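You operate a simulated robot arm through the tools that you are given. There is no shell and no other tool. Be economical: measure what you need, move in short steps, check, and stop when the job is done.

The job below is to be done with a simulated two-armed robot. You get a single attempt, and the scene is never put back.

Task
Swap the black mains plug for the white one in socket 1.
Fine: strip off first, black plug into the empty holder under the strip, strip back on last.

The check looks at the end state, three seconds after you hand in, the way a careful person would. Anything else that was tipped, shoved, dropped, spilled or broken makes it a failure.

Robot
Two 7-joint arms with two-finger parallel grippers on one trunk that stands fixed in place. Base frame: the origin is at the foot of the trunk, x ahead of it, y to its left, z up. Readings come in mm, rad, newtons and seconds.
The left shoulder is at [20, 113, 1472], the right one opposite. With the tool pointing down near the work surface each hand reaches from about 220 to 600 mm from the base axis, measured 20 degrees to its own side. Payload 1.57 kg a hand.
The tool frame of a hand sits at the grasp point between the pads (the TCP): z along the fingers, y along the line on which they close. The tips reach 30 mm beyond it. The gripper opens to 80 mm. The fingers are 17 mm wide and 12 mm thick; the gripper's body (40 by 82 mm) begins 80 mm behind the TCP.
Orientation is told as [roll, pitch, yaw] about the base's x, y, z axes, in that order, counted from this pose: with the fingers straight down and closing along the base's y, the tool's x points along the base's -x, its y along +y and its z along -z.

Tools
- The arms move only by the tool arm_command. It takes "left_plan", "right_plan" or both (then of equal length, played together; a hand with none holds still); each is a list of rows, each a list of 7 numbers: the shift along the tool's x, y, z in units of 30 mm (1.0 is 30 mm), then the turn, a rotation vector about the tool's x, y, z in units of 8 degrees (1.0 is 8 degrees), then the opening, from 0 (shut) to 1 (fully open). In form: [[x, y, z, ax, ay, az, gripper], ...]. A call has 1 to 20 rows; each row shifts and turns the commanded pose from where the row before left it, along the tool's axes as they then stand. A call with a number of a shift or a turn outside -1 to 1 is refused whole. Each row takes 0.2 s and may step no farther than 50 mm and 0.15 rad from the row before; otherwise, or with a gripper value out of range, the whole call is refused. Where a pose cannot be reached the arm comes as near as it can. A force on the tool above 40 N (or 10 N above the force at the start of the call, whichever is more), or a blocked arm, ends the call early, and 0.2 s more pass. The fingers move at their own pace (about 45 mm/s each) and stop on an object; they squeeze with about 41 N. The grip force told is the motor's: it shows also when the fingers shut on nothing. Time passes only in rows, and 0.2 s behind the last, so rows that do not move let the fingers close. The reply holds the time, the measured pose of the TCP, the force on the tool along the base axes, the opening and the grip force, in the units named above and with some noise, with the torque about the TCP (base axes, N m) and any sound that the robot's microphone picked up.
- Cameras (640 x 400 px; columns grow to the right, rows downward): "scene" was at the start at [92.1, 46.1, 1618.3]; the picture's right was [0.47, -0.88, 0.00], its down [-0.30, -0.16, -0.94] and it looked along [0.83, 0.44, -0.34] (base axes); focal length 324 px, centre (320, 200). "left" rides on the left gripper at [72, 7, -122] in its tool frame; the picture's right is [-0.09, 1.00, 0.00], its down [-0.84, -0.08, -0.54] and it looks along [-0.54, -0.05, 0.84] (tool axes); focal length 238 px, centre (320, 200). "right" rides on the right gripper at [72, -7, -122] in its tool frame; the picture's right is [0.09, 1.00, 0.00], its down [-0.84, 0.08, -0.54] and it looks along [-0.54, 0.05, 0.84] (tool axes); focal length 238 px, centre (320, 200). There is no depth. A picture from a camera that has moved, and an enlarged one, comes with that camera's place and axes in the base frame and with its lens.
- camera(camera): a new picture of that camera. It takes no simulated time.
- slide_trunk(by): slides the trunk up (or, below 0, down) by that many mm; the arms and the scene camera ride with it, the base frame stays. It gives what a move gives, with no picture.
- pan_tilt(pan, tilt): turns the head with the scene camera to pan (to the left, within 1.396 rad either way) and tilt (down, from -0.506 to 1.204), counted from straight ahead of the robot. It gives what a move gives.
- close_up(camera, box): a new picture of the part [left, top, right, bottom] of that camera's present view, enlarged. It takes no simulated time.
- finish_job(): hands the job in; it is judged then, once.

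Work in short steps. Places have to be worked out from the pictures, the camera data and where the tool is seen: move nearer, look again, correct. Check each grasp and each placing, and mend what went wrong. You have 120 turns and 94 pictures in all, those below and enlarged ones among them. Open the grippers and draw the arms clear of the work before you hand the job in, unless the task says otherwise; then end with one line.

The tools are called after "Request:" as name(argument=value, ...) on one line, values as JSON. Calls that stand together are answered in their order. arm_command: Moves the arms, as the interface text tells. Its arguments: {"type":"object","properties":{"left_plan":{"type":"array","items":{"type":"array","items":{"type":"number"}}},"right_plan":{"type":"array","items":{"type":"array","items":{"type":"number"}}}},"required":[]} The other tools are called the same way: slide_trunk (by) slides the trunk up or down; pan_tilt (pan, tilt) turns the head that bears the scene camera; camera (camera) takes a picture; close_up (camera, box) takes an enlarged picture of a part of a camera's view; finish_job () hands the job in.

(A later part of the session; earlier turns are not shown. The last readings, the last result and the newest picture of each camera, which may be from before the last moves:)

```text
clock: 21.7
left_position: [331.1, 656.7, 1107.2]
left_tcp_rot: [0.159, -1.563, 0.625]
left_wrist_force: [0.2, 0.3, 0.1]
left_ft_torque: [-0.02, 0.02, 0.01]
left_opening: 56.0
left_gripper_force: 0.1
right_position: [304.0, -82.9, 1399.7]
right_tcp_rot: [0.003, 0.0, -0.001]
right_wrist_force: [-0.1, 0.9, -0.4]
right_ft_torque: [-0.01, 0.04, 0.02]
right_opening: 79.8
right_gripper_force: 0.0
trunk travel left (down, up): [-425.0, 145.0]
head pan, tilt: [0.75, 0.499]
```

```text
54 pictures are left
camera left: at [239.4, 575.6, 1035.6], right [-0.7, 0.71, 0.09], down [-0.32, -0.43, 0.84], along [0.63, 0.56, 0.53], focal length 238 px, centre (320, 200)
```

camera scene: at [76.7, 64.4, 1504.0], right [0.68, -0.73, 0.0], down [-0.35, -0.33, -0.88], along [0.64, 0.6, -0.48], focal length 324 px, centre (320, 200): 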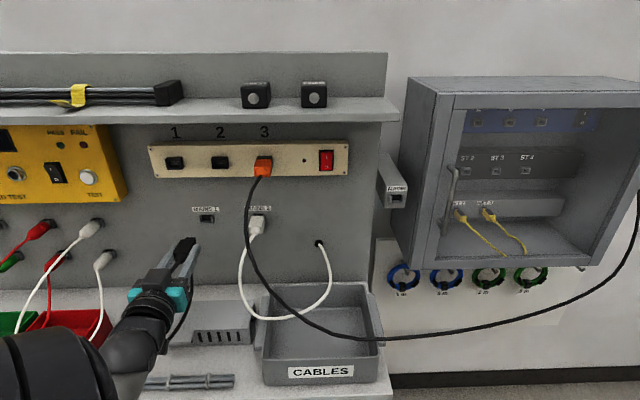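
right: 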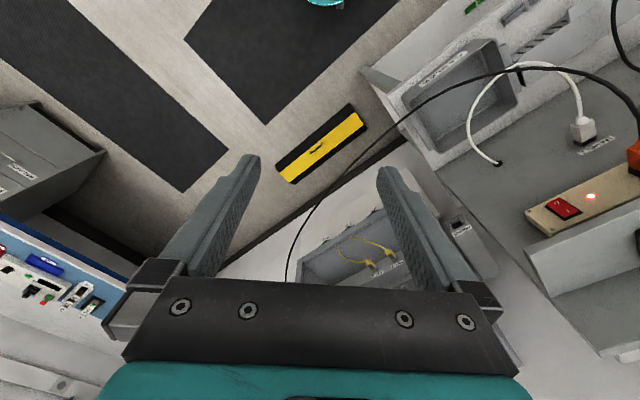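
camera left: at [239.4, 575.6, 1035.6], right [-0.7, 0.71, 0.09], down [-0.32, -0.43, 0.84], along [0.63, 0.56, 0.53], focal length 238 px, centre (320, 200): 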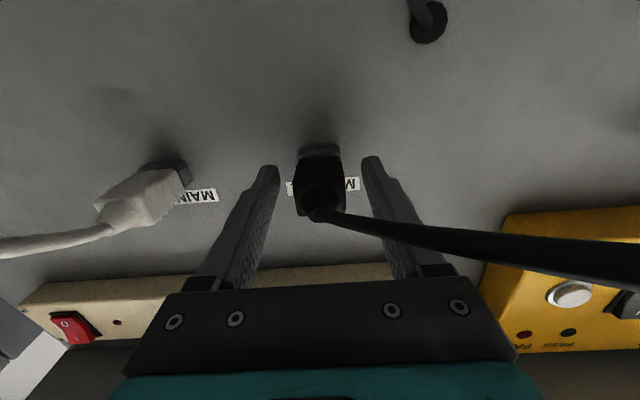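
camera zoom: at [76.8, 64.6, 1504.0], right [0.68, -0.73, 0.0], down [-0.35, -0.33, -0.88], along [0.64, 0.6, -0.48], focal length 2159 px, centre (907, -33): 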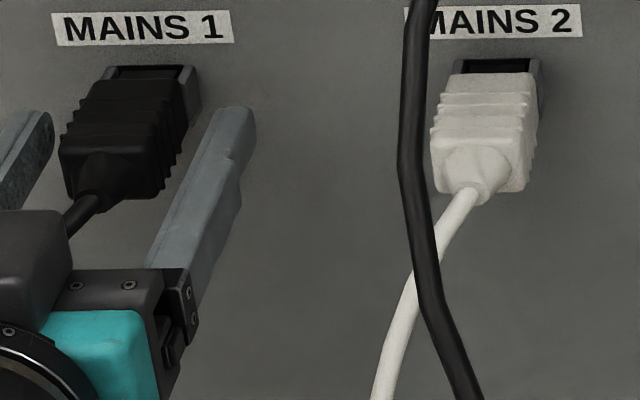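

The plug stays put in the holder. I'll retract straight back.

Request:
arm_command(left_plan=[[0, 0, -0.7, 0, 0, 0, 0.75], [0, 0, -0.9, 0, 0, 0, 0.8], [0, 0, -0.9, 0, 0, 0, 0.8], [0, 0, -0.9, 0, 0, 0, 0.8], [0, 0, -0.5, 0, 0, 0, 0.8]])

Request:
camera(camera="left")

Request:
camera(camera="scene")

```text
clock: 22.9
left_position: [247.2, 574.4, 1108.3]
left_tcp_rot: [0.155, -1.563, 0.627]
left_wrist_force: [-0.2, -0.5, 0.1]
left_ft_torque: [-0.02, -0.01, -0.01]
left_opening: 64.3
left_gripper_force: 0.1
right_position: [304.8, -84.2, 1399.5]
right_tcp_rot: [0.002, -0.002, 0.0]
right_wrist_force: [0.5, 0.5, 0.7]
right_ft_torque: [0.0, -0.01, -0.01]
right_opening: 79.9
right_gripper_force: 0.1
trunk travel left (down, up): [-425.0, 145.0]
head pan, tilt: [0.75, 0.499]
```

```text
53 pictures are left
camera left: at [155.7, 492.5, 1037.3], right [-0.7, 0.71, 0.09], down [-0.32, -0.43, 0.84], along [0.63, 0.56, 0.53], focal length 238 px, centre (320, 200)
```

left: 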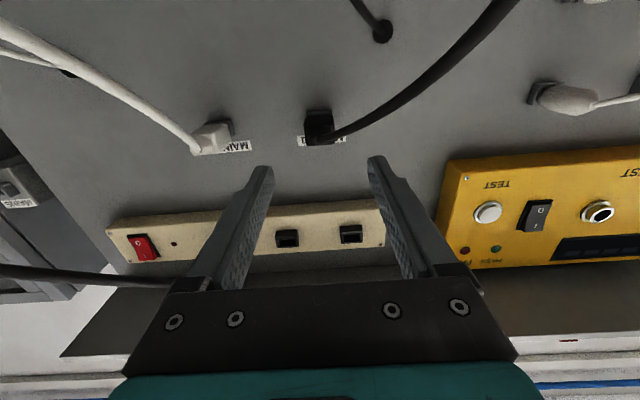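

```text
52 pictures are left
camera scene: at [76.3, 64.1, 1504.0], right [0.68, -0.73, 0.0], down [-0.35, -0.33, -0.88], along [0.64, 0.6, -0.48], focal length 324 px, centre (320, 200)
```

scene: 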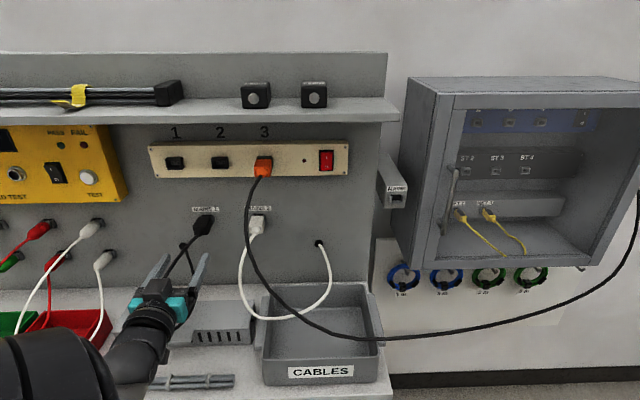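

The black plug sits in MAINS 1. The white plug is at e≈-112, z≈1108. The orange plug's cable bulges out in front of it, slightly to the right, at about d 530–590. I'll approach from the left with ~10° of yaw so the wrist stays clear of that cable.

Request:
arm_command(left_plan=[[0, 0, 0, 0.6, -0.05, 0, 0.6], [0, 0, 0, 0.6, 0, 0, 0.6], [0, -0.8, 0.13, 0, 0, 0, 0.6], [0, -0.8, 0.13, 0, 0, 0, 0.6], [0, -0.6, 0.1, 0, 0, 0, 0.6]])

Request:
camera(camera="left")

Request:
camera(camera="scene")

```text
clock: 24.1
left_position: [296.2, 525.9, 1108.2]
left_tcp_rot: [0.721, -1.568, -0.106]
left_wrist_force: [0.1, 0.6, -0.1]
left_ft_torque: [-0.02, -0.01, 0.02]
left_opening: 48.0
left_gripper_force: 0.1
right_position: [304.7, -84.0, 1400.6]
right_tcp_rot: [0.002, -0.001, -0.001]
right_wrist_force: [0.5, -0.8, 0.6]
right_ft_torque: [-0.01, 0.02, -0.03]
right_opening: 80.2
right_gripper_force: 0.0
trunk travel left (down, up): [-425.0, 145.0]
head pan, tilt: [0.75, 0.499]
```

```text
51 pictures are left
camera left: at [191.4, 461.0, 1035.8], right [-0.57, 0.81, 0.09], down [-0.4, -0.38, 0.84], along [0.72, 0.44, 0.54], focal length 238 px, centre (320, 200)
```

left: 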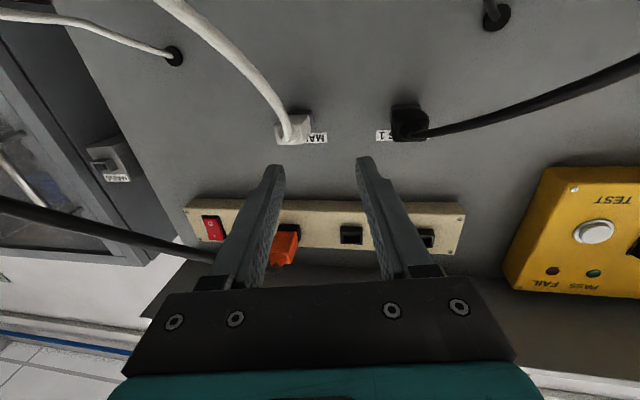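

```text
50 pictures are left
camera scene: at [76.8, 63.9, 1504.0], right [0.68, -0.73, 0.0], down [-0.35, -0.33, -0.88], along [0.64, 0.6, -0.48], focal length 324 px, centre (320, 200)
```

scene: 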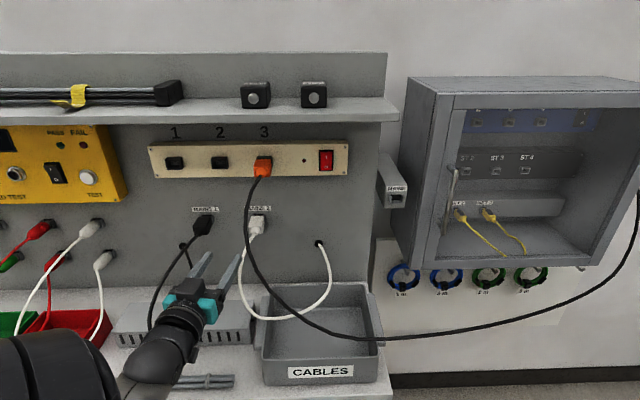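

The wrist is well left of the orange cable (which lies at e≈-74..-96). I'll zoom in to locate the white plug precisely.

Request:
close_up(camera="left", box=[240, 90, 368, 170])

Request:
close_up(camera="scene", box=[184, 200, 296, 270])

```text
5.00 times, centred on (304, 130) of left
camera zoom: at [191.4, 461.0, 1035.8], right [-0.57, 0.81, 0.09], down [-0.4, -0.38, 0.84], along [0.72, 0.44, 0.54], focal length 1192 px, centre (400, 550)
```

zoom: 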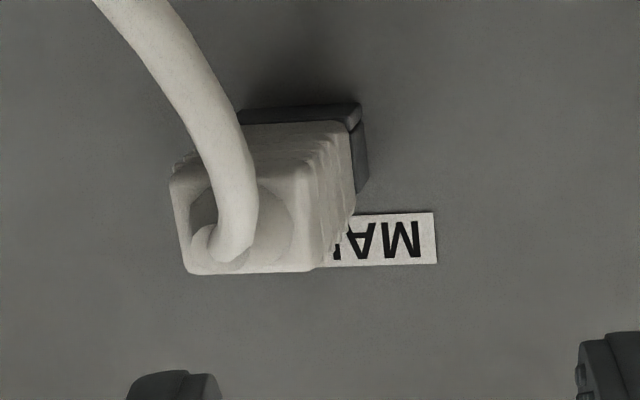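

```text
5.71 times, centred on (240, 235) of scene
camera zoom: at [76.8, 63.9, 1504.0], right [0.68, -0.73, 0.0], down [-0.35, -0.33, -0.88], along [0.64, 0.6, -0.48], focal length 1850 px, centre (777, 0)
```

zoom: 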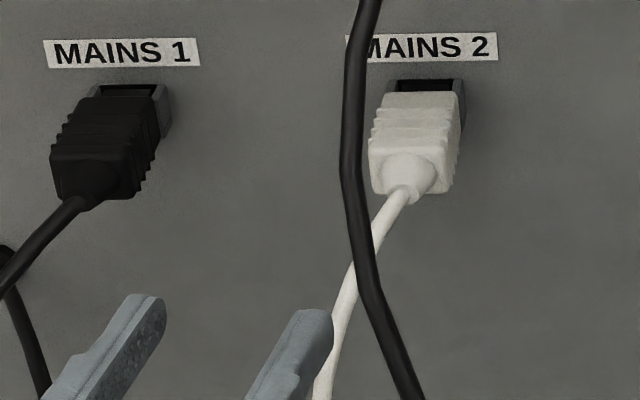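

The white plug's tail face is at d≈691, e≈-111, z≈1108, which agrees in both cameras. I'll line up and advance most of the way.

Request:
arm_command(left_plan=[[0, -0.97, 0, 0, 0, 0, 0.65], [0, 0, 0.8, 0, 0, 0, 0.65], [0, 0, 0.8, 0, 0, 0, 0.65], [0, 0, 0.8, 0, 0, 0, 0.65], [0, 0, 0.6, 0, 0, 0, 0.65]])

Request:
camera(camera="left")

Request:
close_up(camera="scene", box=[184, 200, 296, 270])

```text
clock: 25.3
left_position: [386.9, 555.7, 1108.5]
left_tcp_rot: [0.948, -1.568, -0.331]
left_wrist_force: [0.1, 0.5, -0.2]
left_ft_torque: [-0.03, 0.0, 0.0]
left_opening: 51.9
left_gripper_force: 0.1
right_position: [304.7, -83.9, 1399.7]
right_tcp_rot: [0.003, 0.0, 0.001]
right_wrist_force: [-0.6, -0.2, 0.4]
right_ft_torque: [-0.04, -0.01, -0.01]
right_opening: 79.7
right_gripper_force: 0.0
trunk travel left (down, up): [-425.0, 145.0]
head pan, tilt: [0.75, 0.499]
```

```text
47 pictures are left
camera left: at [281.9, 490.1, 1036.1], right [-0.57, 0.81, 0.09], down [-0.4, -0.38, 0.84], along [0.72, 0.44, 0.54], focal length 238 px, centre (320, 200)
```

left: 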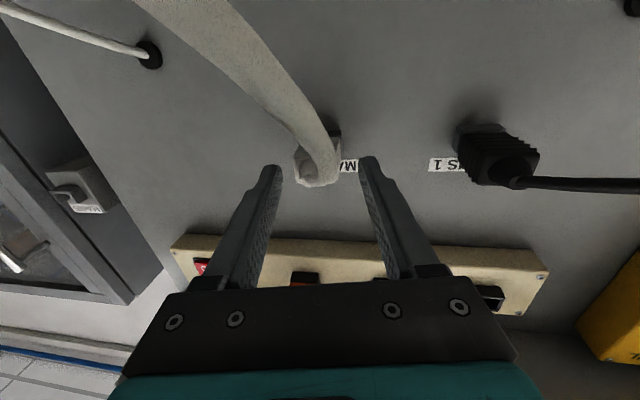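

```text
5.71 times, centred on (240, 235) of scene
camera zoom: at [76.8, 64.1, 1504.0], right [0.68, -0.73, 0.0], down [-0.35, -0.33, -0.88], along [0.64, 0.6, -0.48], focal length 1850 px, centre (777, 0)
```

zoom: 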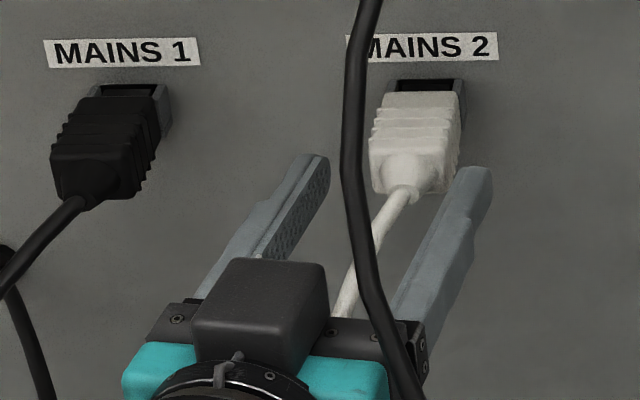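

The fingers straddle the plug and the orange cable is undisturbed. I'll advance the last 31 mm and close.

Request:
arm_command(left_plan=[[0, 0, 0.5, 0, 0, 0, 0.65], [0, 0, 0.52, 0, 0, 0, 0.65], [0, 0, 0, 0, 0, 0, 0.45], [0, 0, 0, 0, 0, 0, 0.3], [0, 0, 0, 0, 0, 0, 0], [0, 0, 0, 0, 0, 0, 0]])

Request:
camera(camera="left")

Request:
close_up(camera="scene", box=[184, 200, 296, 270])

```text
clock: 26.7
left_position: [409.0, 573.4, 1107.9]
left_tcp_rot: [0.513, -1.57, 0.103]
left_wrist_force: [-3.2, 1.6, -0.4]
left_ft_torque: [-0.03, 0.0, 0.31]
left_opening: 29.8
left_gripper_force: 29.8
right_position: [304.2, -82.6, 1400.2]
right_tcp_rot: [0.002, -0.002, 0.0]
right_wrist_force: [0.4, 0.2, -0.5]
right_ft_torque: [0.0, 0.0, -0.02]
right_opening: 80.0
right_gripper_force: 0.2
trunk travel left (down, up): [-425.0, 145.0]
head pan, tilt: [0.75, 0.499]
```

```text
45 pictures are left
camera left: at [305.5, 508.1, 1035.9], right [-0.58, 0.81, 0.09], down [-0.4, -0.38, 0.84], along [0.72, 0.45, 0.54], focal length 238 px, centre (320, 200)
```

left: 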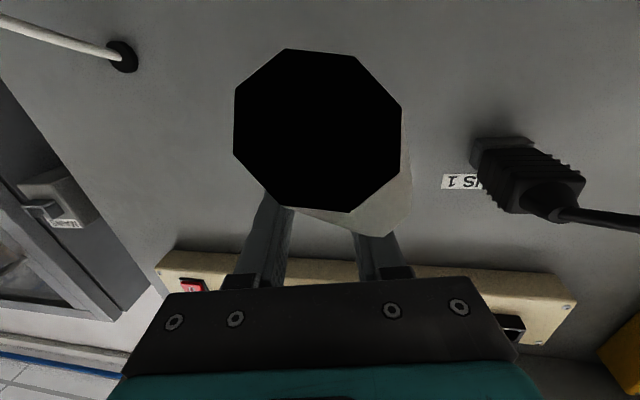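

```text
5.71 times, centred on (240, 235) of scene
camera zoom: at [75.8, 64.6, 1504.0], right [0.68, -0.73, 0.0], down [-0.35, -0.33, -0.88], along [0.64, 0.6, -0.48], focal length 1850 px, centre (777, 0)
```

zoom: 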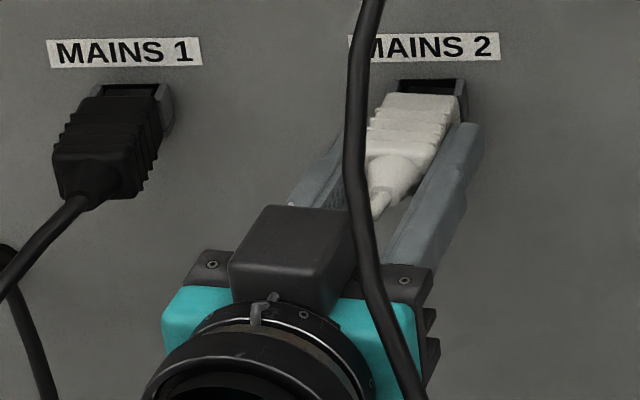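

The white plug is gripped (29.8 mm). I'll pull straight out along the panel normal.

Request:
arm_command(left_plan=[[0, -0.042, -0.246, 0, 0, 0, 0], [0, -0.042, -0.246, 0, 0, 0, 0], [0, -0.042, -0.246, 0, 0, 0, 0], [0, -0.042, -0.246, 0, 0, 0, 0], [0, -0.085, -0.49, 0, 0, 0, 0]])

Request:
camera(camera="left")

Request:
close_up(camera="scene", box=[184, 200, 296, 270])

```text
clock: 27.9
left_position: [376.5, 539.9, 1109.1]
left_tcp_rot: [0.95, -1.57, -0.334]
left_wrist_force: [0.7, 0.4, -0.6]
left_ft_torque: [0.0, 0.05, 0.01]
left_opening: 28.9
left_gripper_force: 38.5
right_position: [303.2, -84.0, 1400.2]
right_tcp_rot: [0.001, 0.0, -0.001]
right_wrist_force: [-0.8, -0.1, 0.1]
right_ft_torque: [0.01, -0.05, 0.01]
right_opening: 80.4
right_gripper_force: 0.0
trunk travel left (down, up): [-425.0, 145.0]
head pan, tilt: [0.75, 0.499]
```

```text
43 pictures are left
camera left: at [274.1, 475.3, 1035.8], right [-0.57, 0.81, 0.09], down [-0.4, -0.38, 0.84], along [0.72, 0.44, 0.54], focal length 238 px, centre (320, 200)
```

left: 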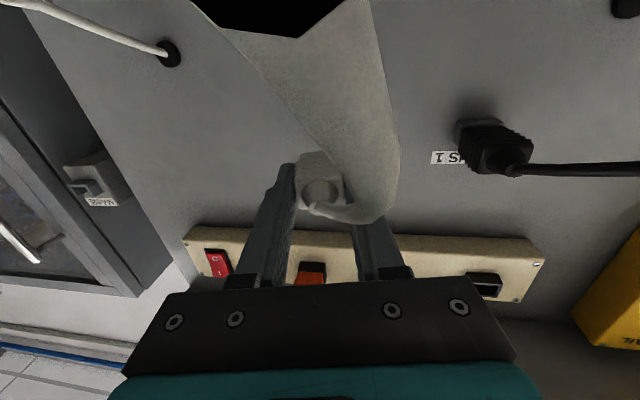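

```text
5.71 times, centred on (240, 235) of scene
camera zoom: at [76.1, 64.0, 1504.0], right [0.68, -0.73, 0.0], down [-0.35, -0.33, -0.88], along [0.64, 0.6, -0.48], focal length 1850 px, centre (777, 0)
```

zoom: 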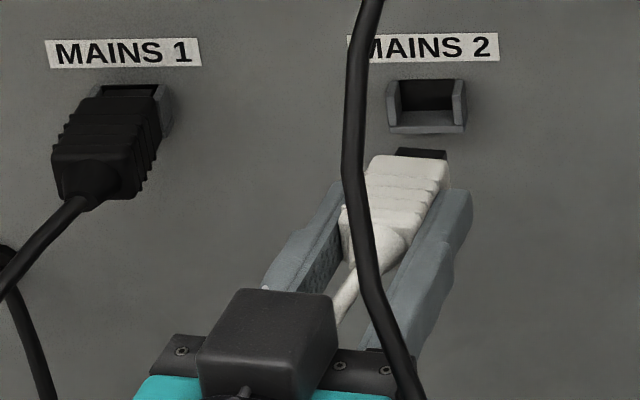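

The white plug is out and squared up in the grip. I'll back off, slide left between the cables, rise, square the yaw, and move in front of socket 1 in stages.

Request:
arm_command(left_plan=[[0, -0.13, -0.8, 0, 0, 0, 0], [0, -0.13, -0.8, 0, 0, 0, 0], [0, 0.82, -0.14, 0, 0, 0, 0], [0, 0.82, -0.14, 0, 0, 0, 0], [-0.9, 0, 0, 0, 0, 0, 0], [-0.9, 0, 0, 0, 0, 0, 0], [-0.9, 0, 0, -0.6, 0, 0, 0], [-0.9, 0, 0, -0.6, 0, 0, 0]])

Request:
camera(camera="scene")

Request:
camera(camera="left")

```text
clock: 29.7
left_position: [308.3, 542.2, 1216.7]
left_tcp_rot: [0.317, -1.569, 0.47]
left_wrist_force: [1.1, 0.0, -1.0]
left_ft_torque: [0.0, 0.04, -0.01]
left_opening: 28.8
left_gripper_force: 38.7
right_position: [303.4, -82.8, 1399.1]
right_tcp_rot: [0.002, -0.001, 0.0]
right_wrist_force: [1.4, -0.7, 0.1]
right_ft_torque: [0.02, 0.0, 0.04]
right_opening: 80.0
right_gripper_force: 0.1
trunk travel left (down, up): [-425.0, 145.0]
head pan, tilt: [0.75, 0.499]
```

```text
41 pictures are left
camera scene: at [76.7, 64.3, 1504.0], right [0.68, -0.73, 0.0], down [-0.35, -0.33, -0.88], along [0.64, 0.6, -0.48], focal length 324 px, centre (320, 200)
```

scene: 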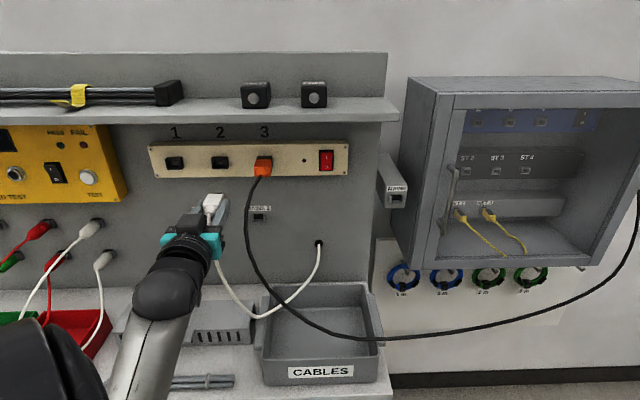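

```text
40 pictures are left
camera left: at [216.9, 460.8, 1143.7], right [-0.7, 0.7, 0.09], down [-0.33, -0.44, 0.84], along [0.63, 0.56, 0.54], focal length 238 px, centre (320, 200)
```

left: 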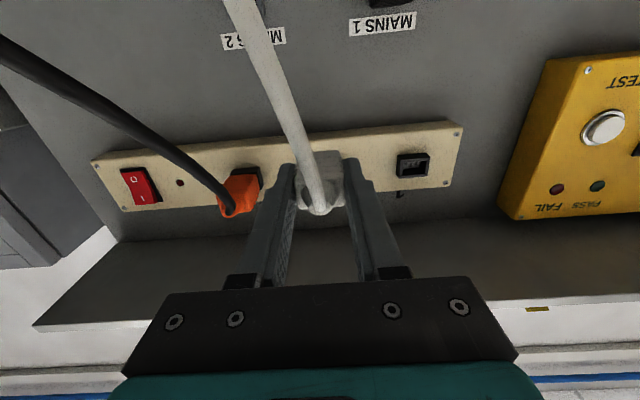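

Clean so far. I'll continue left and up to the front of socket 1.

Request:
arm_command(left_plan=[[-0.37, 0.8, 0, 0, 0, 0, 0], [-0.37, 0.8, 0, 0, 0, 0, 0], [-0.37, 0.8, 0, 0, 0, 0, 0], [-0.37, 0.78, 0, 0, 0, 0, 0], [0, 0, 0.9, 0, 0, 0, 0], [0, 0, 0.4, 0, 0, 0, 0]])

Request:
close_up(camera="scene", box=[142, 140, 206, 180])

Request:
close_up(camera="left", box=[256, 100, 384, 180])

Request:
camera(camera="scene")

```text
clock: 31.1
left_position: [267.8, 637.3, 1260.2]
left_tcp_rot: [0.614, -1.57, 0.167]
left_wrist_force: [-0.5, -0.6, -0.6]
left_ft_torque: [0.01, 0.02, -0.03]
left_opening: 29.0
left_gripper_force: 39.0
right_position: [304.4, -83.2, 1399.7]
right_tcp_rot: [0.001, -0.003, 0.002]
right_wrist_force: [-0.1, 0.1, 0.1]
right_ft_torque: [0.01, -0.05, 0.02]
right_opening: 80.0
right_gripper_force: 0.0
trunk travel left (down, up): [-425.0, 145.0]
head pan, tilt: [0.75, 0.499]
```

```text
10.00 times, centred on (174, 160) of scene
camera zoom: at [76.1, 64.2, 1504.0], right [0.68, -0.73, 0.0], down [-0.35, -0.33, -0.88], along [0.64, 0.6, -0.48], focal length 3238 px, centre (1780, 600)
```

zoom: 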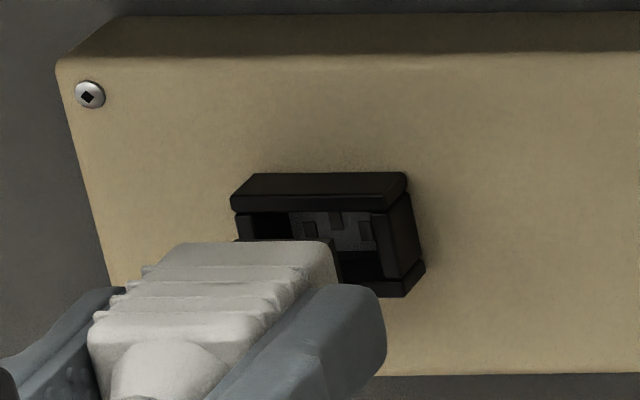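

```text
5.00 times, centred on (320, 140) of left
camera zoom: at [177.3, 556.0, 1188.2], right [-0.7, 0.71, 0.09], down [-0.33, -0.44, 0.84], along [0.63, 0.56, 0.54], focal length 1192 px, centre (320, 500)
```

zoom: 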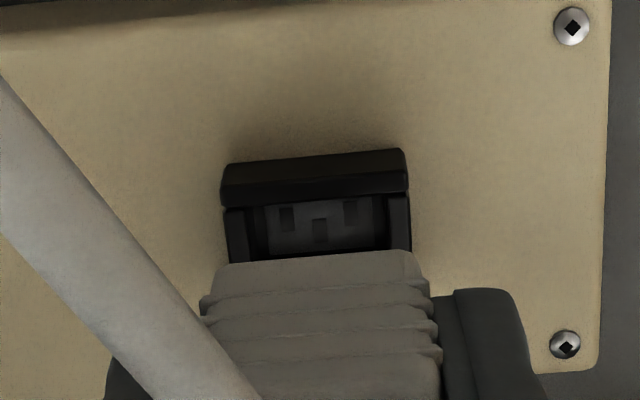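

```text
37 pictures are left
camera scene: at [76.1, 64.2, 1504.0], right [0.68, -0.73, 0.0], down [-0.35, -0.33, -0.88], along [0.64, 0.6, -0.48], focal length 324 px, centre (320, 200)
```

scene: 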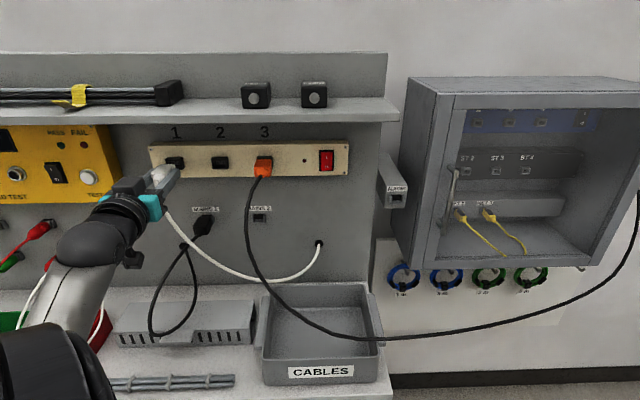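

The white plug faces socket 1, laterally aligned. Both cameras and the black plug's earlier positions put it ~2.4 mm high. I'll lower it and bring the nose to the collar mouth.

Request:
arm_command(left_plan=[[0.08, -0.02, 0, 0, 0, 0, 0], [0, 0, 0.33, 0, 0, 0, 0], [0, 0, 0, 0, 0, 0, 0]])

Request:
close_up(camera="scene", box=[142, 140, 206, 180])

Request:
close_up(camera="left", box=[256, 100, 384, 180])

```text
clock: 31.9
left_position: [276.5, 643.2, 1259.8]
left_tcp_rot: [1.077, -1.568, -0.292]
left_wrist_force: [-0.4, 0.0, 0.0]
left_ft_torque: [0.0, 0.02, -0.03]
left_opening: 28.8
left_gripper_force: 38.8
right_position: [303.6, -84.1, 1399.0]
right_tcp_rot: [0.001, -0.002, 0.0]
right_wrist_force: [1.7, -0.1, -1.3]
right_ft_torque: [-0.01, 0.03, -0.02]
right_opening: 80.1
right_gripper_force: 0.0
trunk travel left (down, up): [-425.0, 145.0]
head pan, tilt: [0.75, 0.499]
```

```text
10.00 times, centred on (174, 160) of scene
camera zoom: at [76.2, 64.1, 1504.0], right [0.68, -0.73, 0.0], down [-0.35, -0.33, -0.88], along [0.64, 0.6, -0.48], focal length 3238 px, centre (1780, 600)
```

zoom: 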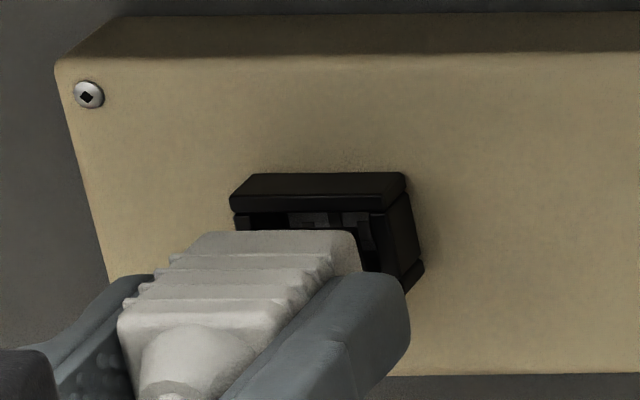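

```text
5.00 times, centred on (320, 140) of left
camera zoom: at [185.0, 562.4, 1186.5], right [-0.7, 0.71, 0.09], down [-0.33, -0.44, 0.84], along [0.63, 0.56, 0.54], focal length 1192 px, centre (320, 500)
```

zoom: 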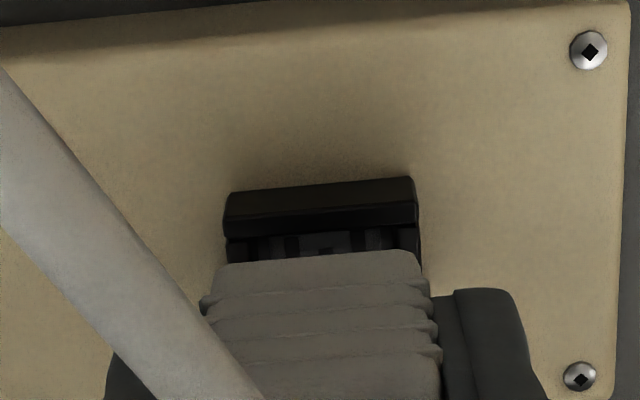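

The height matches now; laterally I'll nudge 0.6 mm back left. Then I'll insert in small steps while watching the force.

Request:
arm_command(left_plan=[[0.01, 0.02, 0, 0, 0, 0, 0], [0, 0, 0.13, 0, 0, 0, 0], [0, 0, 0.13, 0, 0, 0, 0], [0, 0, 0.1, 0, 0, 0, 0]])

Request:
close_up(camera="scene", box=[142, 140, 206, 180])

```text
clock: 32.9
left_position: [283.8, 651.4, 1259.0]
left_tcp_rot: [0.712, -1.569, 0.067]
left_wrist_force: [0.9, 0.6, -1.0]
left_ft_torque: [0.01, 0.04, 0.04]
left_opening: 29.0
left_gripper_force: 38.6
right_position: [304.0, -82.8, 1400.1]
right_tcp_rot: [0.002, 0.0, 0.0]
right_wrist_force: [0.3, -0.1, 0.4]
right_ft_torque: [0.0, -0.02, -0.01]
right_opening: 79.9
right_gripper_force: 0.0
trunk travel left (down, up): [-425.0, 145.0]
head pan, tilt: [0.75, 0.499]
```

```text
10.00 times, centred on (174, 160) of scene
camera zoom: at [76.6, 64.4, 1504.0], right [0.68, -0.73, 0.0], down [-0.35, -0.33, -0.88], along [0.64, 0.6, -0.48], focal length 3238 px, centre (1780, 600)
```

zoom: 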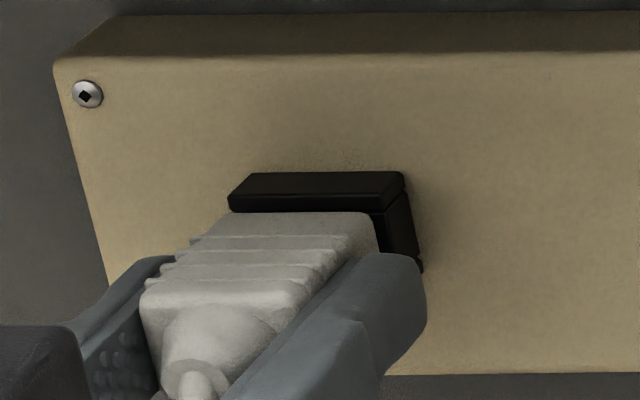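

No resistance, and the nose is inside the collar. I'll push on in 3 mm steps until it seats.

Request:
arm_command(left_plan=[[0, 0, 0.1, 0, 0, 0, 0], [0, 0, 0.1, 0, 0, 0, 0], [0, 0, 0.1, 0, 0, 0, 0], [0, 0, 0, 0, 0, 0, 0]])

Request:
close_up(camera="scene", box=[142, 140, 206, 180])

```text
clock: 33.9
left_position: [286.2, 654.6, 1258.8]
left_tcp_rot: [0.137, -1.569, 0.646]
left_wrist_force: [-25.2, -25.4, -9.5]
left_ft_torque: [-0.29, 0.24, -0.06]
left_opening: 29.1
left_gripper_force: 38.7
right_position: [300.2, -87.3, 1400.9]
right_tcp_rot: [0.004, -0.004, -0.001]
right_wrist_force: [-0.2, -0.7, -0.6]
right_ft_torque: [0.01, 0.0, 0.0]
right_opening: 79.9
right_gripper_force: 0.1
trunk travel left (down, up): [-425.0, 145.0]
head pan, tilt: [0.75, 0.499]
```

```text
10.00 times, centred on (174, 160) of scene
camera zoom: at [72.0, 60.1, 1504.3], right [0.68, -0.73, 0.0], down [-0.35, -0.32, -0.88], along [0.64, 0.6, -0.47], focal length 3238 px, centre (1780, 600)
```

zoom: 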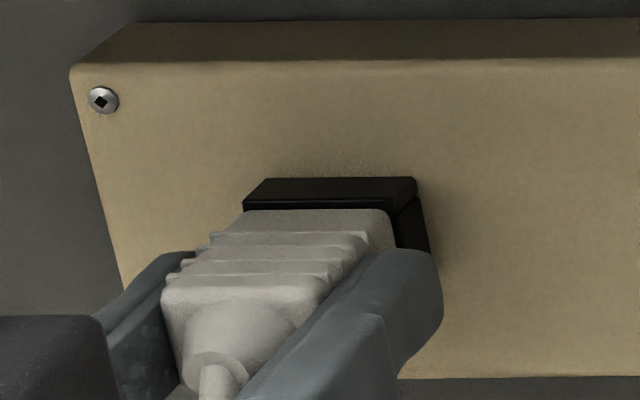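

It stopped firmly at d=665.2, within 1 mm of where the black plug's seating depth predicts. I'll release, open, and check against the orange plug.

Request:
arm_command(left_plan=[[0, 0, -0.05, 0, 0, 0, 0.2], [0, 0, 0, 0, 0, 0, 0.6], [0, 0, 0, 0, 0, 0, 0.6], [0, 0, 0, 0, 0, 0, 0.65], [0, 0, -0.8, 0, 0, 0, 0.65], [0, 0, -0.9, 0, 0, 0, 0.65], [0, 0, -0.9, 0, 0, 0, 0.65]])

Request:
close_up(camera="scene", box=[140, 120, 300, 220])

Request:
camera(camera="left")

```text
clock: 35.5
left_position: [234.6, 602.4, 1258.8]
left_tcp_rot: [1.388, -1.569, -0.606]
left_wrist_force: [-0.8, 0.2, 0.4]
left_ft_torque: [-0.01, -0.06, 0.0]
left_opening: 52.1
left_gripper_force: 0.1
right_position: [304.1, -84.0, 1400.4]
right_tcp_rot: [0.004, -0.002, 0.0]
right_wrist_force: [-0.3, -0.9, 0.3]
right_ft_torque: [0.04, 0.0, 0.02]
right_opening: 80.3
right_gripper_force: 0.0
trunk travel left (down, up): [-425.0, 145.0]
head pan, tilt: [0.75, 0.499]
```

```text
4.00 times, centred on (220, 170) of scene
camera zoom: at [76.0, 63.8, 1504.1], right [0.68, -0.73, 0.0], down [-0.35, -0.33, -0.88], along [0.64, 0.6, -0.48], focal length 1295 px, centre (720, 320)
```

zoom: 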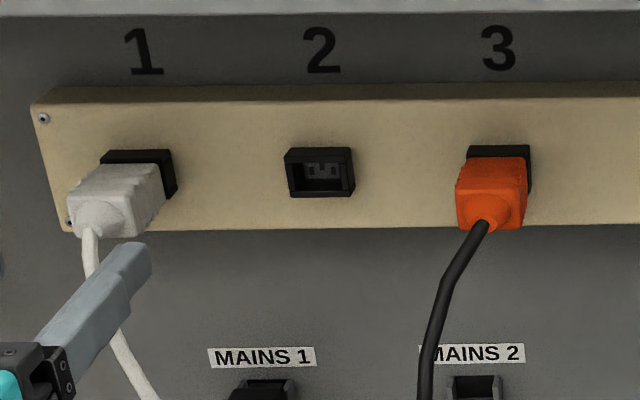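

```text
31 pictures are left
camera left: at [142.6, 520.9, 1186.5], right [-0.7, 0.71, 0.09], down [-0.33, -0.44, 0.84], along [0.63, 0.56, 0.54], focal length 238 px, centre (320, 200)
```

left: 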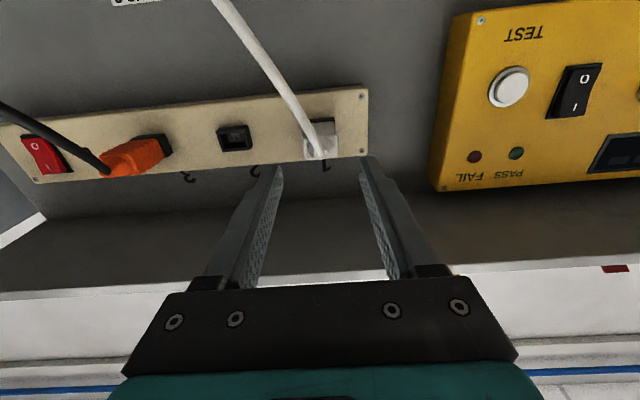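

I'll zoom closely on the white and orange plugs to compare seating depth and angle.

Request:
close_up(camera="scene", box=[150, 150, 198, 180])

Request:
close_up(camera="scene", box=[240, 150, 288, 180])

Request:
close_up(camera="left", box=[80, 90, 400, 200])

```text
13.33 times, centred on (174, 165) of scene
camera zoom: at [76.0, 63.8, 1504.1], right [0.68, -0.73, 0.0], down [-0.35, -0.33, -0.88], along [0.64, 0.6, -0.48], focal length 4318 px, centre (2267, 667)
```

zoom: 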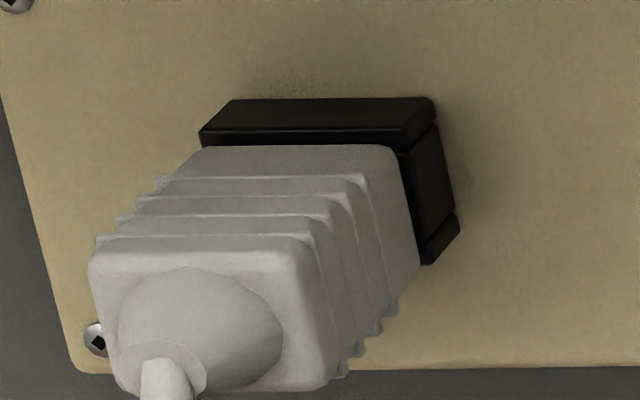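

```text
13.33 times, centred on (264, 165) of scene
camera zoom: at [76.0, 63.8, 1504.1], right [0.68, -0.73, 0.0], down [-0.35, -0.33, -0.88], along [0.64, 0.6, -0.48], focal length 4318 px, centre (1067, 667)
```

zoom: 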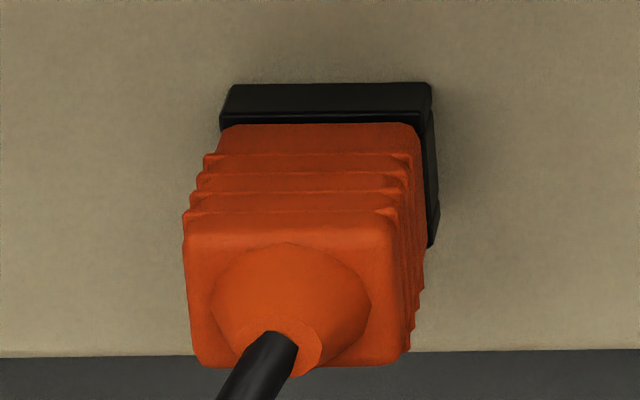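

```text
2.00 times, centred on (240, 145) of left
camera zoom: at [142.6, 520.9, 1186.5], right [-0.7, 0.71, 0.09], down [-0.33, -0.44, 0.84], along [0.63, 0.56, 0.54], focal length 477 px, centre (480, 310)
```

zoom: 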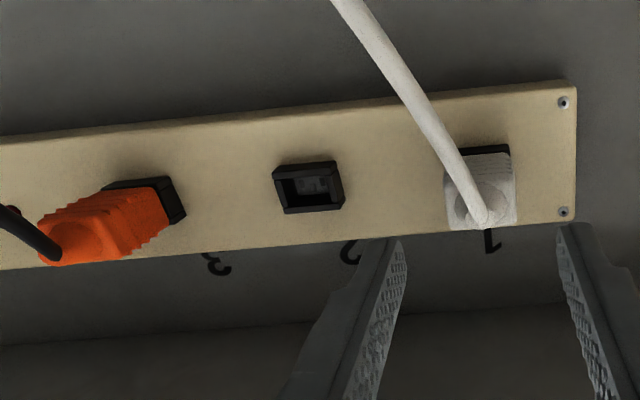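

The white plug may sit a millimetre or two short compared with the orange. I'll move in front of socket 2 for a symmetric side view of both plugs.

Request:
arm_command(left_plan=[[0, 0, -0.9, 0, 0, 0, 0.5], [0, -0.8, 0, 0, 0, 0, 0.3], [0, -0.8, 0, 0, 0, 0, 0], [0, -0.8, 0, 0, 0, 0, 0], [0, -0.6, 0, 0, 0, 0, 0]])

Request:
close_up(camera="left", box=[370, 80, 466, 140])

Request:
close_up(camera="left", box=[180, 90, 276, 150])

```text
clock: 36.7
left_position: [279.0, 518.7, 1257.5]
left_tcp_rot: [1.074, -1.569, -0.291]
left_wrist_force: [0.8, 0.0, 0.0]
left_ft_torque: [0.01, -0.04, 0.01]
left_opening: 0.0
left_gripper_force: 21.2
right_position: [304.7, -84.1, 1398.9]
right_tcp_rot: [0.002, -0.002, 0.0]
right_wrist_force: [-0.4, -0.2, -0.5]
right_ft_torque: [-0.01, 0.03, 0.03]
right_opening: 80.3
right_gripper_force: 0.1
trunk travel left (down, up): [-425.0, 145.0]
head pan, tilt: [0.75, 0.499]
```

```text
6.67 times, centred on (418, 110) of left
camera zoom: at [187.2, 437.3, 1185.6], right [-0.7, 0.71, 0.09], down [-0.33, -0.44, 0.84], along [0.63, 0.56, 0.54], focal length 1589 px, centre (-333, 800)
```

zoom: 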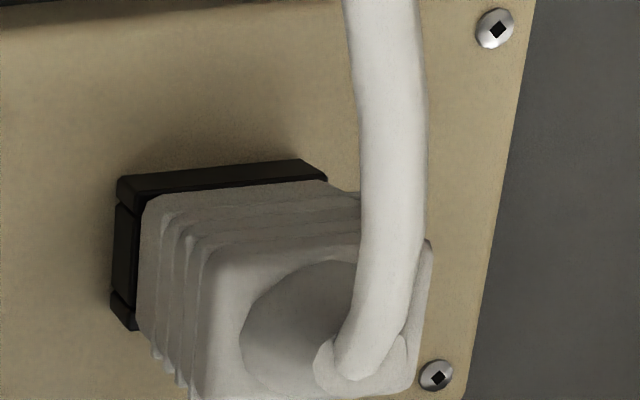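

```text
6.67 times, centred on (228, 120) of left
camera zoom: at [187.2, 437.3, 1185.6], right [-0.7, 0.71, 0.09], down [-0.33, -0.44, 0.84], along [0.63, 0.56, 0.54], focal length 1589 px, centre (933, 733)
```

zoom: 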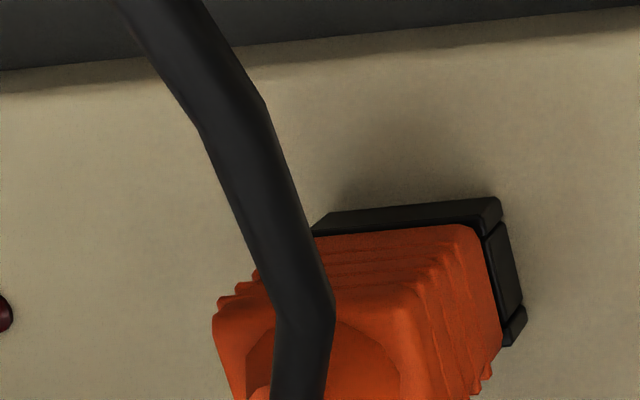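

Both plugs sit flush against their collars, so the white plug is seated. Next I'll move to the rocker's upper "I" half, staying clear of the orange cable.

Request:
arm_command(left_plan=[[-0.17, 0, -0.6, 0, 0, 0, 0], [-0.18, -0.9, 0, 0, 0, 0, 0], [0, -0.9, 0, 0, 0, 0, 0], [0, -0.9, 0, 0, 0, 0, 0], [0, -0.9, 0, 0, 0, 0, 0], [0, -0.9, 0, 0, 0, 0, 0], [0, -0.9, 0, 0, 0, 0, 0], [0, -0.9, 0, 0, 0, 0, 0], [0, -0.85, 0, 0, 0, 0, 0], [0, 0, 0.9, 0, 0, 0, 0], [0, 0, 0.9, 0, 0, 0, 0], [0, 0, 0.8, 0, 0, 0, 0]])

Request:
close_up(camera="scene", box=[260, 120, 420, 220])

Request:
camera(camera="left")

```text
clock: 38.6
left_position: [395.9, 402.0, 1297.2]
left_tcp_rot: [2.238, -1.384, -1.428]
left_wrist_force: [0.2, 0.4, 0.0]
left_ft_torque: [0.01, 0.02, 0.0]
left_opening: 0.0
left_gripper_force: 21.6
left hand out of reach, approached as far as the arm can: row 2
right_position: [303.6, -83.1, 1400.1]
right_tcp_rot: [0.003, -0.001, 0.0]
right_wrist_force: [-0.3, -0.2, 0.1]
right_ft_torque: [-0.01, -0.01, 0.02]
right_opening: 79.7
right_gripper_force: 0.1
trunk travel left (down, up): [-425.0, 145.0]
head pan, tilt: [0.75, 0.499]
stopped in row 9 (left hand): the arm was blocked; the commanded pose is now the measured one
```

```text
4.00 times, centred on (340, 170) of scene
camera zoom: at [76.4, 64.3, 1504.0], right [0.68, -0.73, 0.0], down [-0.35, -0.33, -0.88], along [0.64, 0.6, -0.48], focal length 1295 px, centre (240, 320)
```

zoom: 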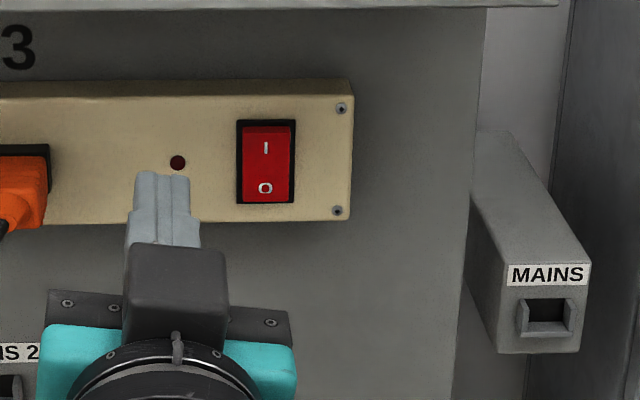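

```text
24 pictures are left
camera left: at [305.3, 333.1, 1211.5], right [-0.72, 0.65, 0.24], down [-0.29, -0.59, 0.75], along [0.63, 0.47, 0.62], focal length 238 px, centre (320, 200)
```

left: 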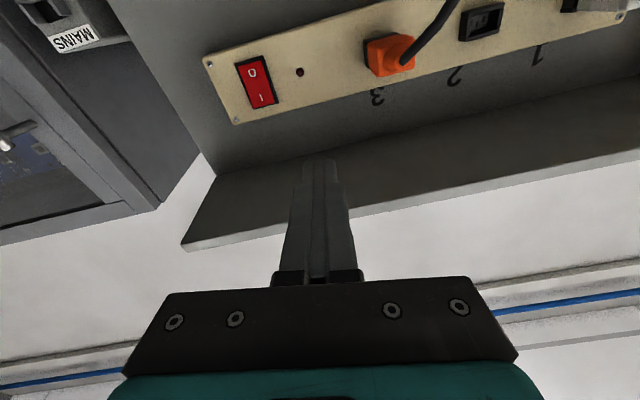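

The arm hit its close-in reach limit and the tool tilted about 10° (no contact force). I'll undo the tilt while moving forward into comfortable reach.

Request:
arm_command(left_plan=[[0, 0, 0.6, 0, 0, 0, 0], [0, 0, 0.3, 0.1, 0.4, -0.54, 0], [0, 0, 0.2, 0.1, 0.4, -0.53, 0]])

Request:
camera(camera="left")

```text
clock: 39.4
left_position: [419.8, 425.3, 1299.6]
left_tcp_rot: [-1.485, -1.569, 2.272]
left_wrist_force: [-0.5, -0.6, 0.3]
left_ft_torque: [0.0, 0.01, -0.03]
left_opening: 0.0
left_gripper_force: 20.9
right_position: [304.6, -83.6, 1400.1]
right_tcp_rot: [0.002, 0.0, 0.001]
right_wrist_force: [-0.3, -0.5, 0.5]
right_ft_torque: [-0.01, -0.02, 0.02]
right_opening: 80.1
right_gripper_force: 0.0
trunk travel left (down, up): [-425.0, 145.0]
head pan, tilt: [0.75, 0.499]
```

```text
23 pictures are left
camera left: at [328.2, 344.7, 1226.2], right [-0.7, 0.7, 0.09], down [-0.33, -0.44, 0.84], along [0.63, 0.56, 0.54], focal length 238 px, centre (320, 200)
```

left: 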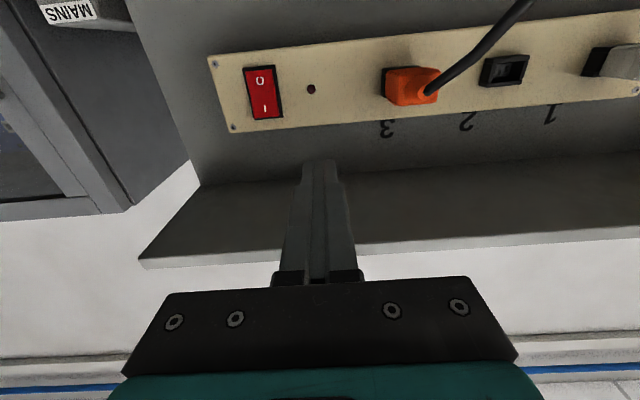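

Orientation is square again. Next: right 49 mm, down 32 mm and forward to just short of the rocker.

Request:
arm_command(left_plan=[[0.54, -0.82, 0, 0, 0, 0, 0], [0.53, -0.82, 0, 0, 0, 0, 0], [0, 0, 0.9, 0, 0, 0, 0], [0, 0, 0.9, 0, 0, 0, 0]])

Request:
close_up(camera="scene", box=[260, 120, 420, 220])

Request:
close_up(camera="left", box=[240, 90, 400, 190])

```text
clock: 40.4
left_position: [493.8, 428.9, 1267.2]
left_tcp_rot: [-1.505, -1.566, 2.289]
left_wrist_force: [-0.1, 0.6, -0.5]
left_ft_torque: [0.0, 0.0, 0.01]
left_opening: 0.1
left_gripper_force: 21.4
right_position: [304.3, -84.0, 1400.1]
right_tcp_rot: [-0.001, 0.001, 0.0]
right_wrist_force: [0.0, 0.1, -0.5]
right_ft_torque: [-0.01, 0.02, 0.01]
right_opening: 79.9
right_gripper_force: 0.1
trunk travel left (down, up): [-425.0, 145.0]
head pan, tilt: [0.75, 0.499]
```

```text
4.00 times, centred on (340, 170) of scene
camera zoom: at [76.5, 64.9, 1503.9], right [0.68, -0.73, 0.0], down [-0.35, -0.33, -0.88], along [0.64, 0.6, -0.48], focal length 1295 px, centre (240, 320)
```

zoom: 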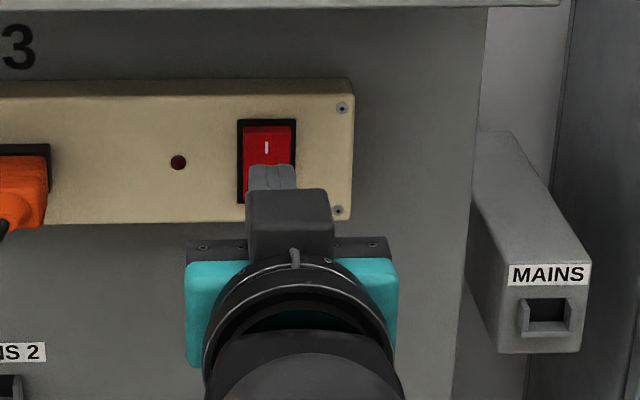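

```text
4.00 times, centred on (320, 140) of left
camera zoom: at [401.9, 347.6, 1194.2], right [-0.7, 0.7, 0.09], down [-0.33, -0.43, 0.84], along [0.63, 0.56, 0.54], focal length 953 px, centre (320, 440)
```

zoom: 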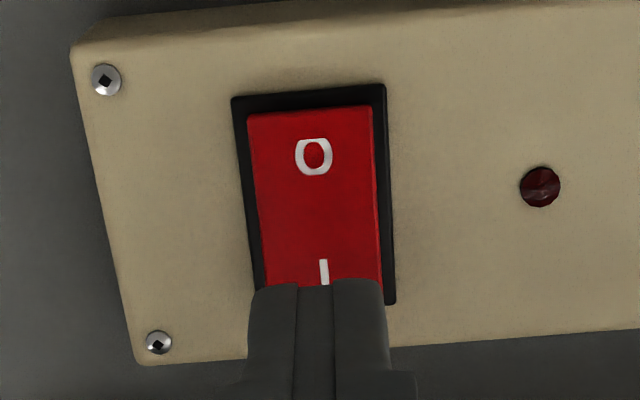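

The tips line up with the "I" half. I'll raise 4 mm to bias the press upward and push in gently.

Request:
arm_command(left_plan=[[-0.13, 0, 0.4, 0, 0, 0, 0], [0, 0, 0.4, 0, 0, 0, 0], [0, 0, 0.13, 0, 0, 0, 0], [0, 0, 0.1, 0, 0, 0, 0]])

Request:
close_up(camera="scene", box=[260, 120, 420, 220])

```text
clock: 41.4
left_position: [513.8, 449.9, 1270.2]
left_tcp_rot: [-2.206, -1.569, 2.992]
left_wrist_force: [-6.5, -4.6, 0.3]
left_ft_torque: [-0.08, 0.04, 0.0]
left_opening: 0.0
left_gripper_force: 21.4
right_position: [303.1, -83.4, 1400.2]
right_tcp_rot: [0.002, -0.003, -0.002]
right_wrist_force: [-0.5, 0.2, 0.5]
right_ft_torque: [-0.03, 0.02, 0.01]
right_opening: 80.0
right_gripper_force: 0.0
trunk travel left (down, up): [-425.0, 145.0]
head pan, tilt: [0.75, 0.499]
```

```text
4.00 times, centred on (340, 170) of scene
camera zoom: at [75.4, 63.3, 1504.1], right [0.68, -0.73, 0.0], down [-0.35, -0.33, -0.88], along [0.64, 0.6, -0.48], focal length 1295 px, centre (240, 320)
```

zoom: 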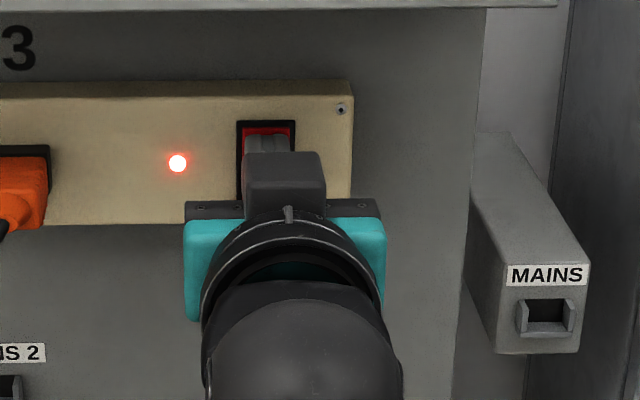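

The lamp is lit again. I'll retract and open the gripper.

Request:
arm_command(left_plan=[[0, 0, -0.8, 0, 0, 0, 0], [0, 0, -0.8, 0, 0, 0, 0], [0, 0, -0.8, 0, 0, 0, 0], [0, 0, -0.8, 0, 0, 0, 0.5], [0, 0, 0, 0, 0, 0, 1], [0, 0, 0, 0, 0, 0, 1], [0, 0, 0, 0, 0, 0, 1]])

Request:
camera(camera="scene")

Request:
close_up(camera="scene", box=[140, 120, 300, 245])

Request:
camera(camera="left")

```text
clock: 42.5
left_position: [434.8, 420.3, 1311.7]
left_tcp_rot: [2.529, -1.425, -1.684]
left_wrist_force: [0.1, 0.6, -0.6]
left_ft_torque: [0.01, 0.01, 0.01]
left_opening: 39.8
left_gripper_force: 0.1
right_position: [304.1, -83.5, 1399.5]
right_tcp_rot: [0.001, 0.001, -0.001]
right_wrist_force: [1.1, 0.6, -0.5]
right_ft_torque: [-0.02, 0.03, 0.01]
right_opening: 80.2
right_gripper_force: 0.1
trunk travel left (down, up): [-425.0, 145.0]
head pan, tilt: [0.75, 0.499]
stopped in row 5 (left hand): the arm was blocked; the commanded pose is now the measured one
```

```text
19 pictures are left
camera scene: at [77.0, 64.3, 1504.0], right [0.68, -0.73, 0.0], down [-0.35, -0.33, -0.88], along [0.64, 0.6, -0.48], focal length 324 px, centre (320, 200)
```

scene: 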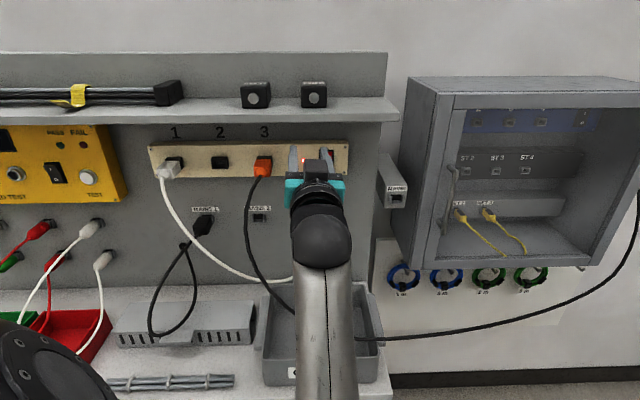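

```text
3.20 times, centred on (220, 182) of scene
camera zoom: at [77.0, 64.3, 1504.0], right [0.68, -0.73, 0.0], down [-0.35, -0.33, -0.88], along [0.64, 0.6, -0.48], focal length 1036 px, centre (640, 256)
```

zoom: 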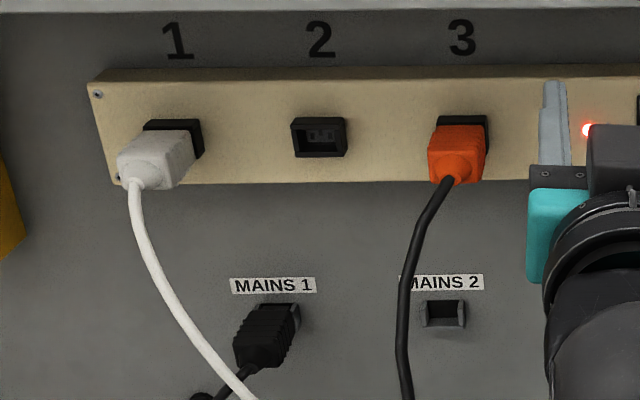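

```text
17 pictures are left
camera left: at [350.0, 345.1, 1225.4], right [-0.75, 0.64, 0.18], down [-0.31, -0.57, 0.76], along [0.58, 0.51, 0.63], focal length 238 px, centre (320, 200)
```

left: 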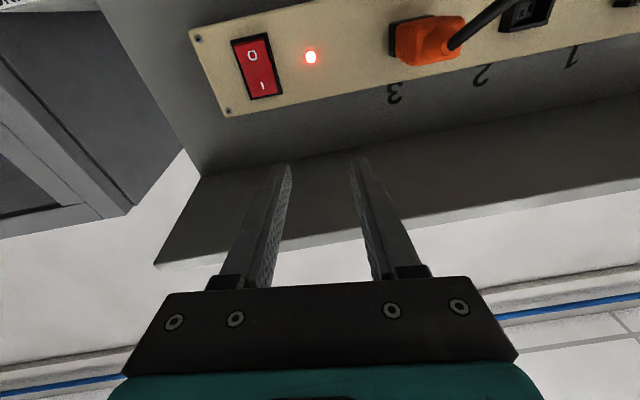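

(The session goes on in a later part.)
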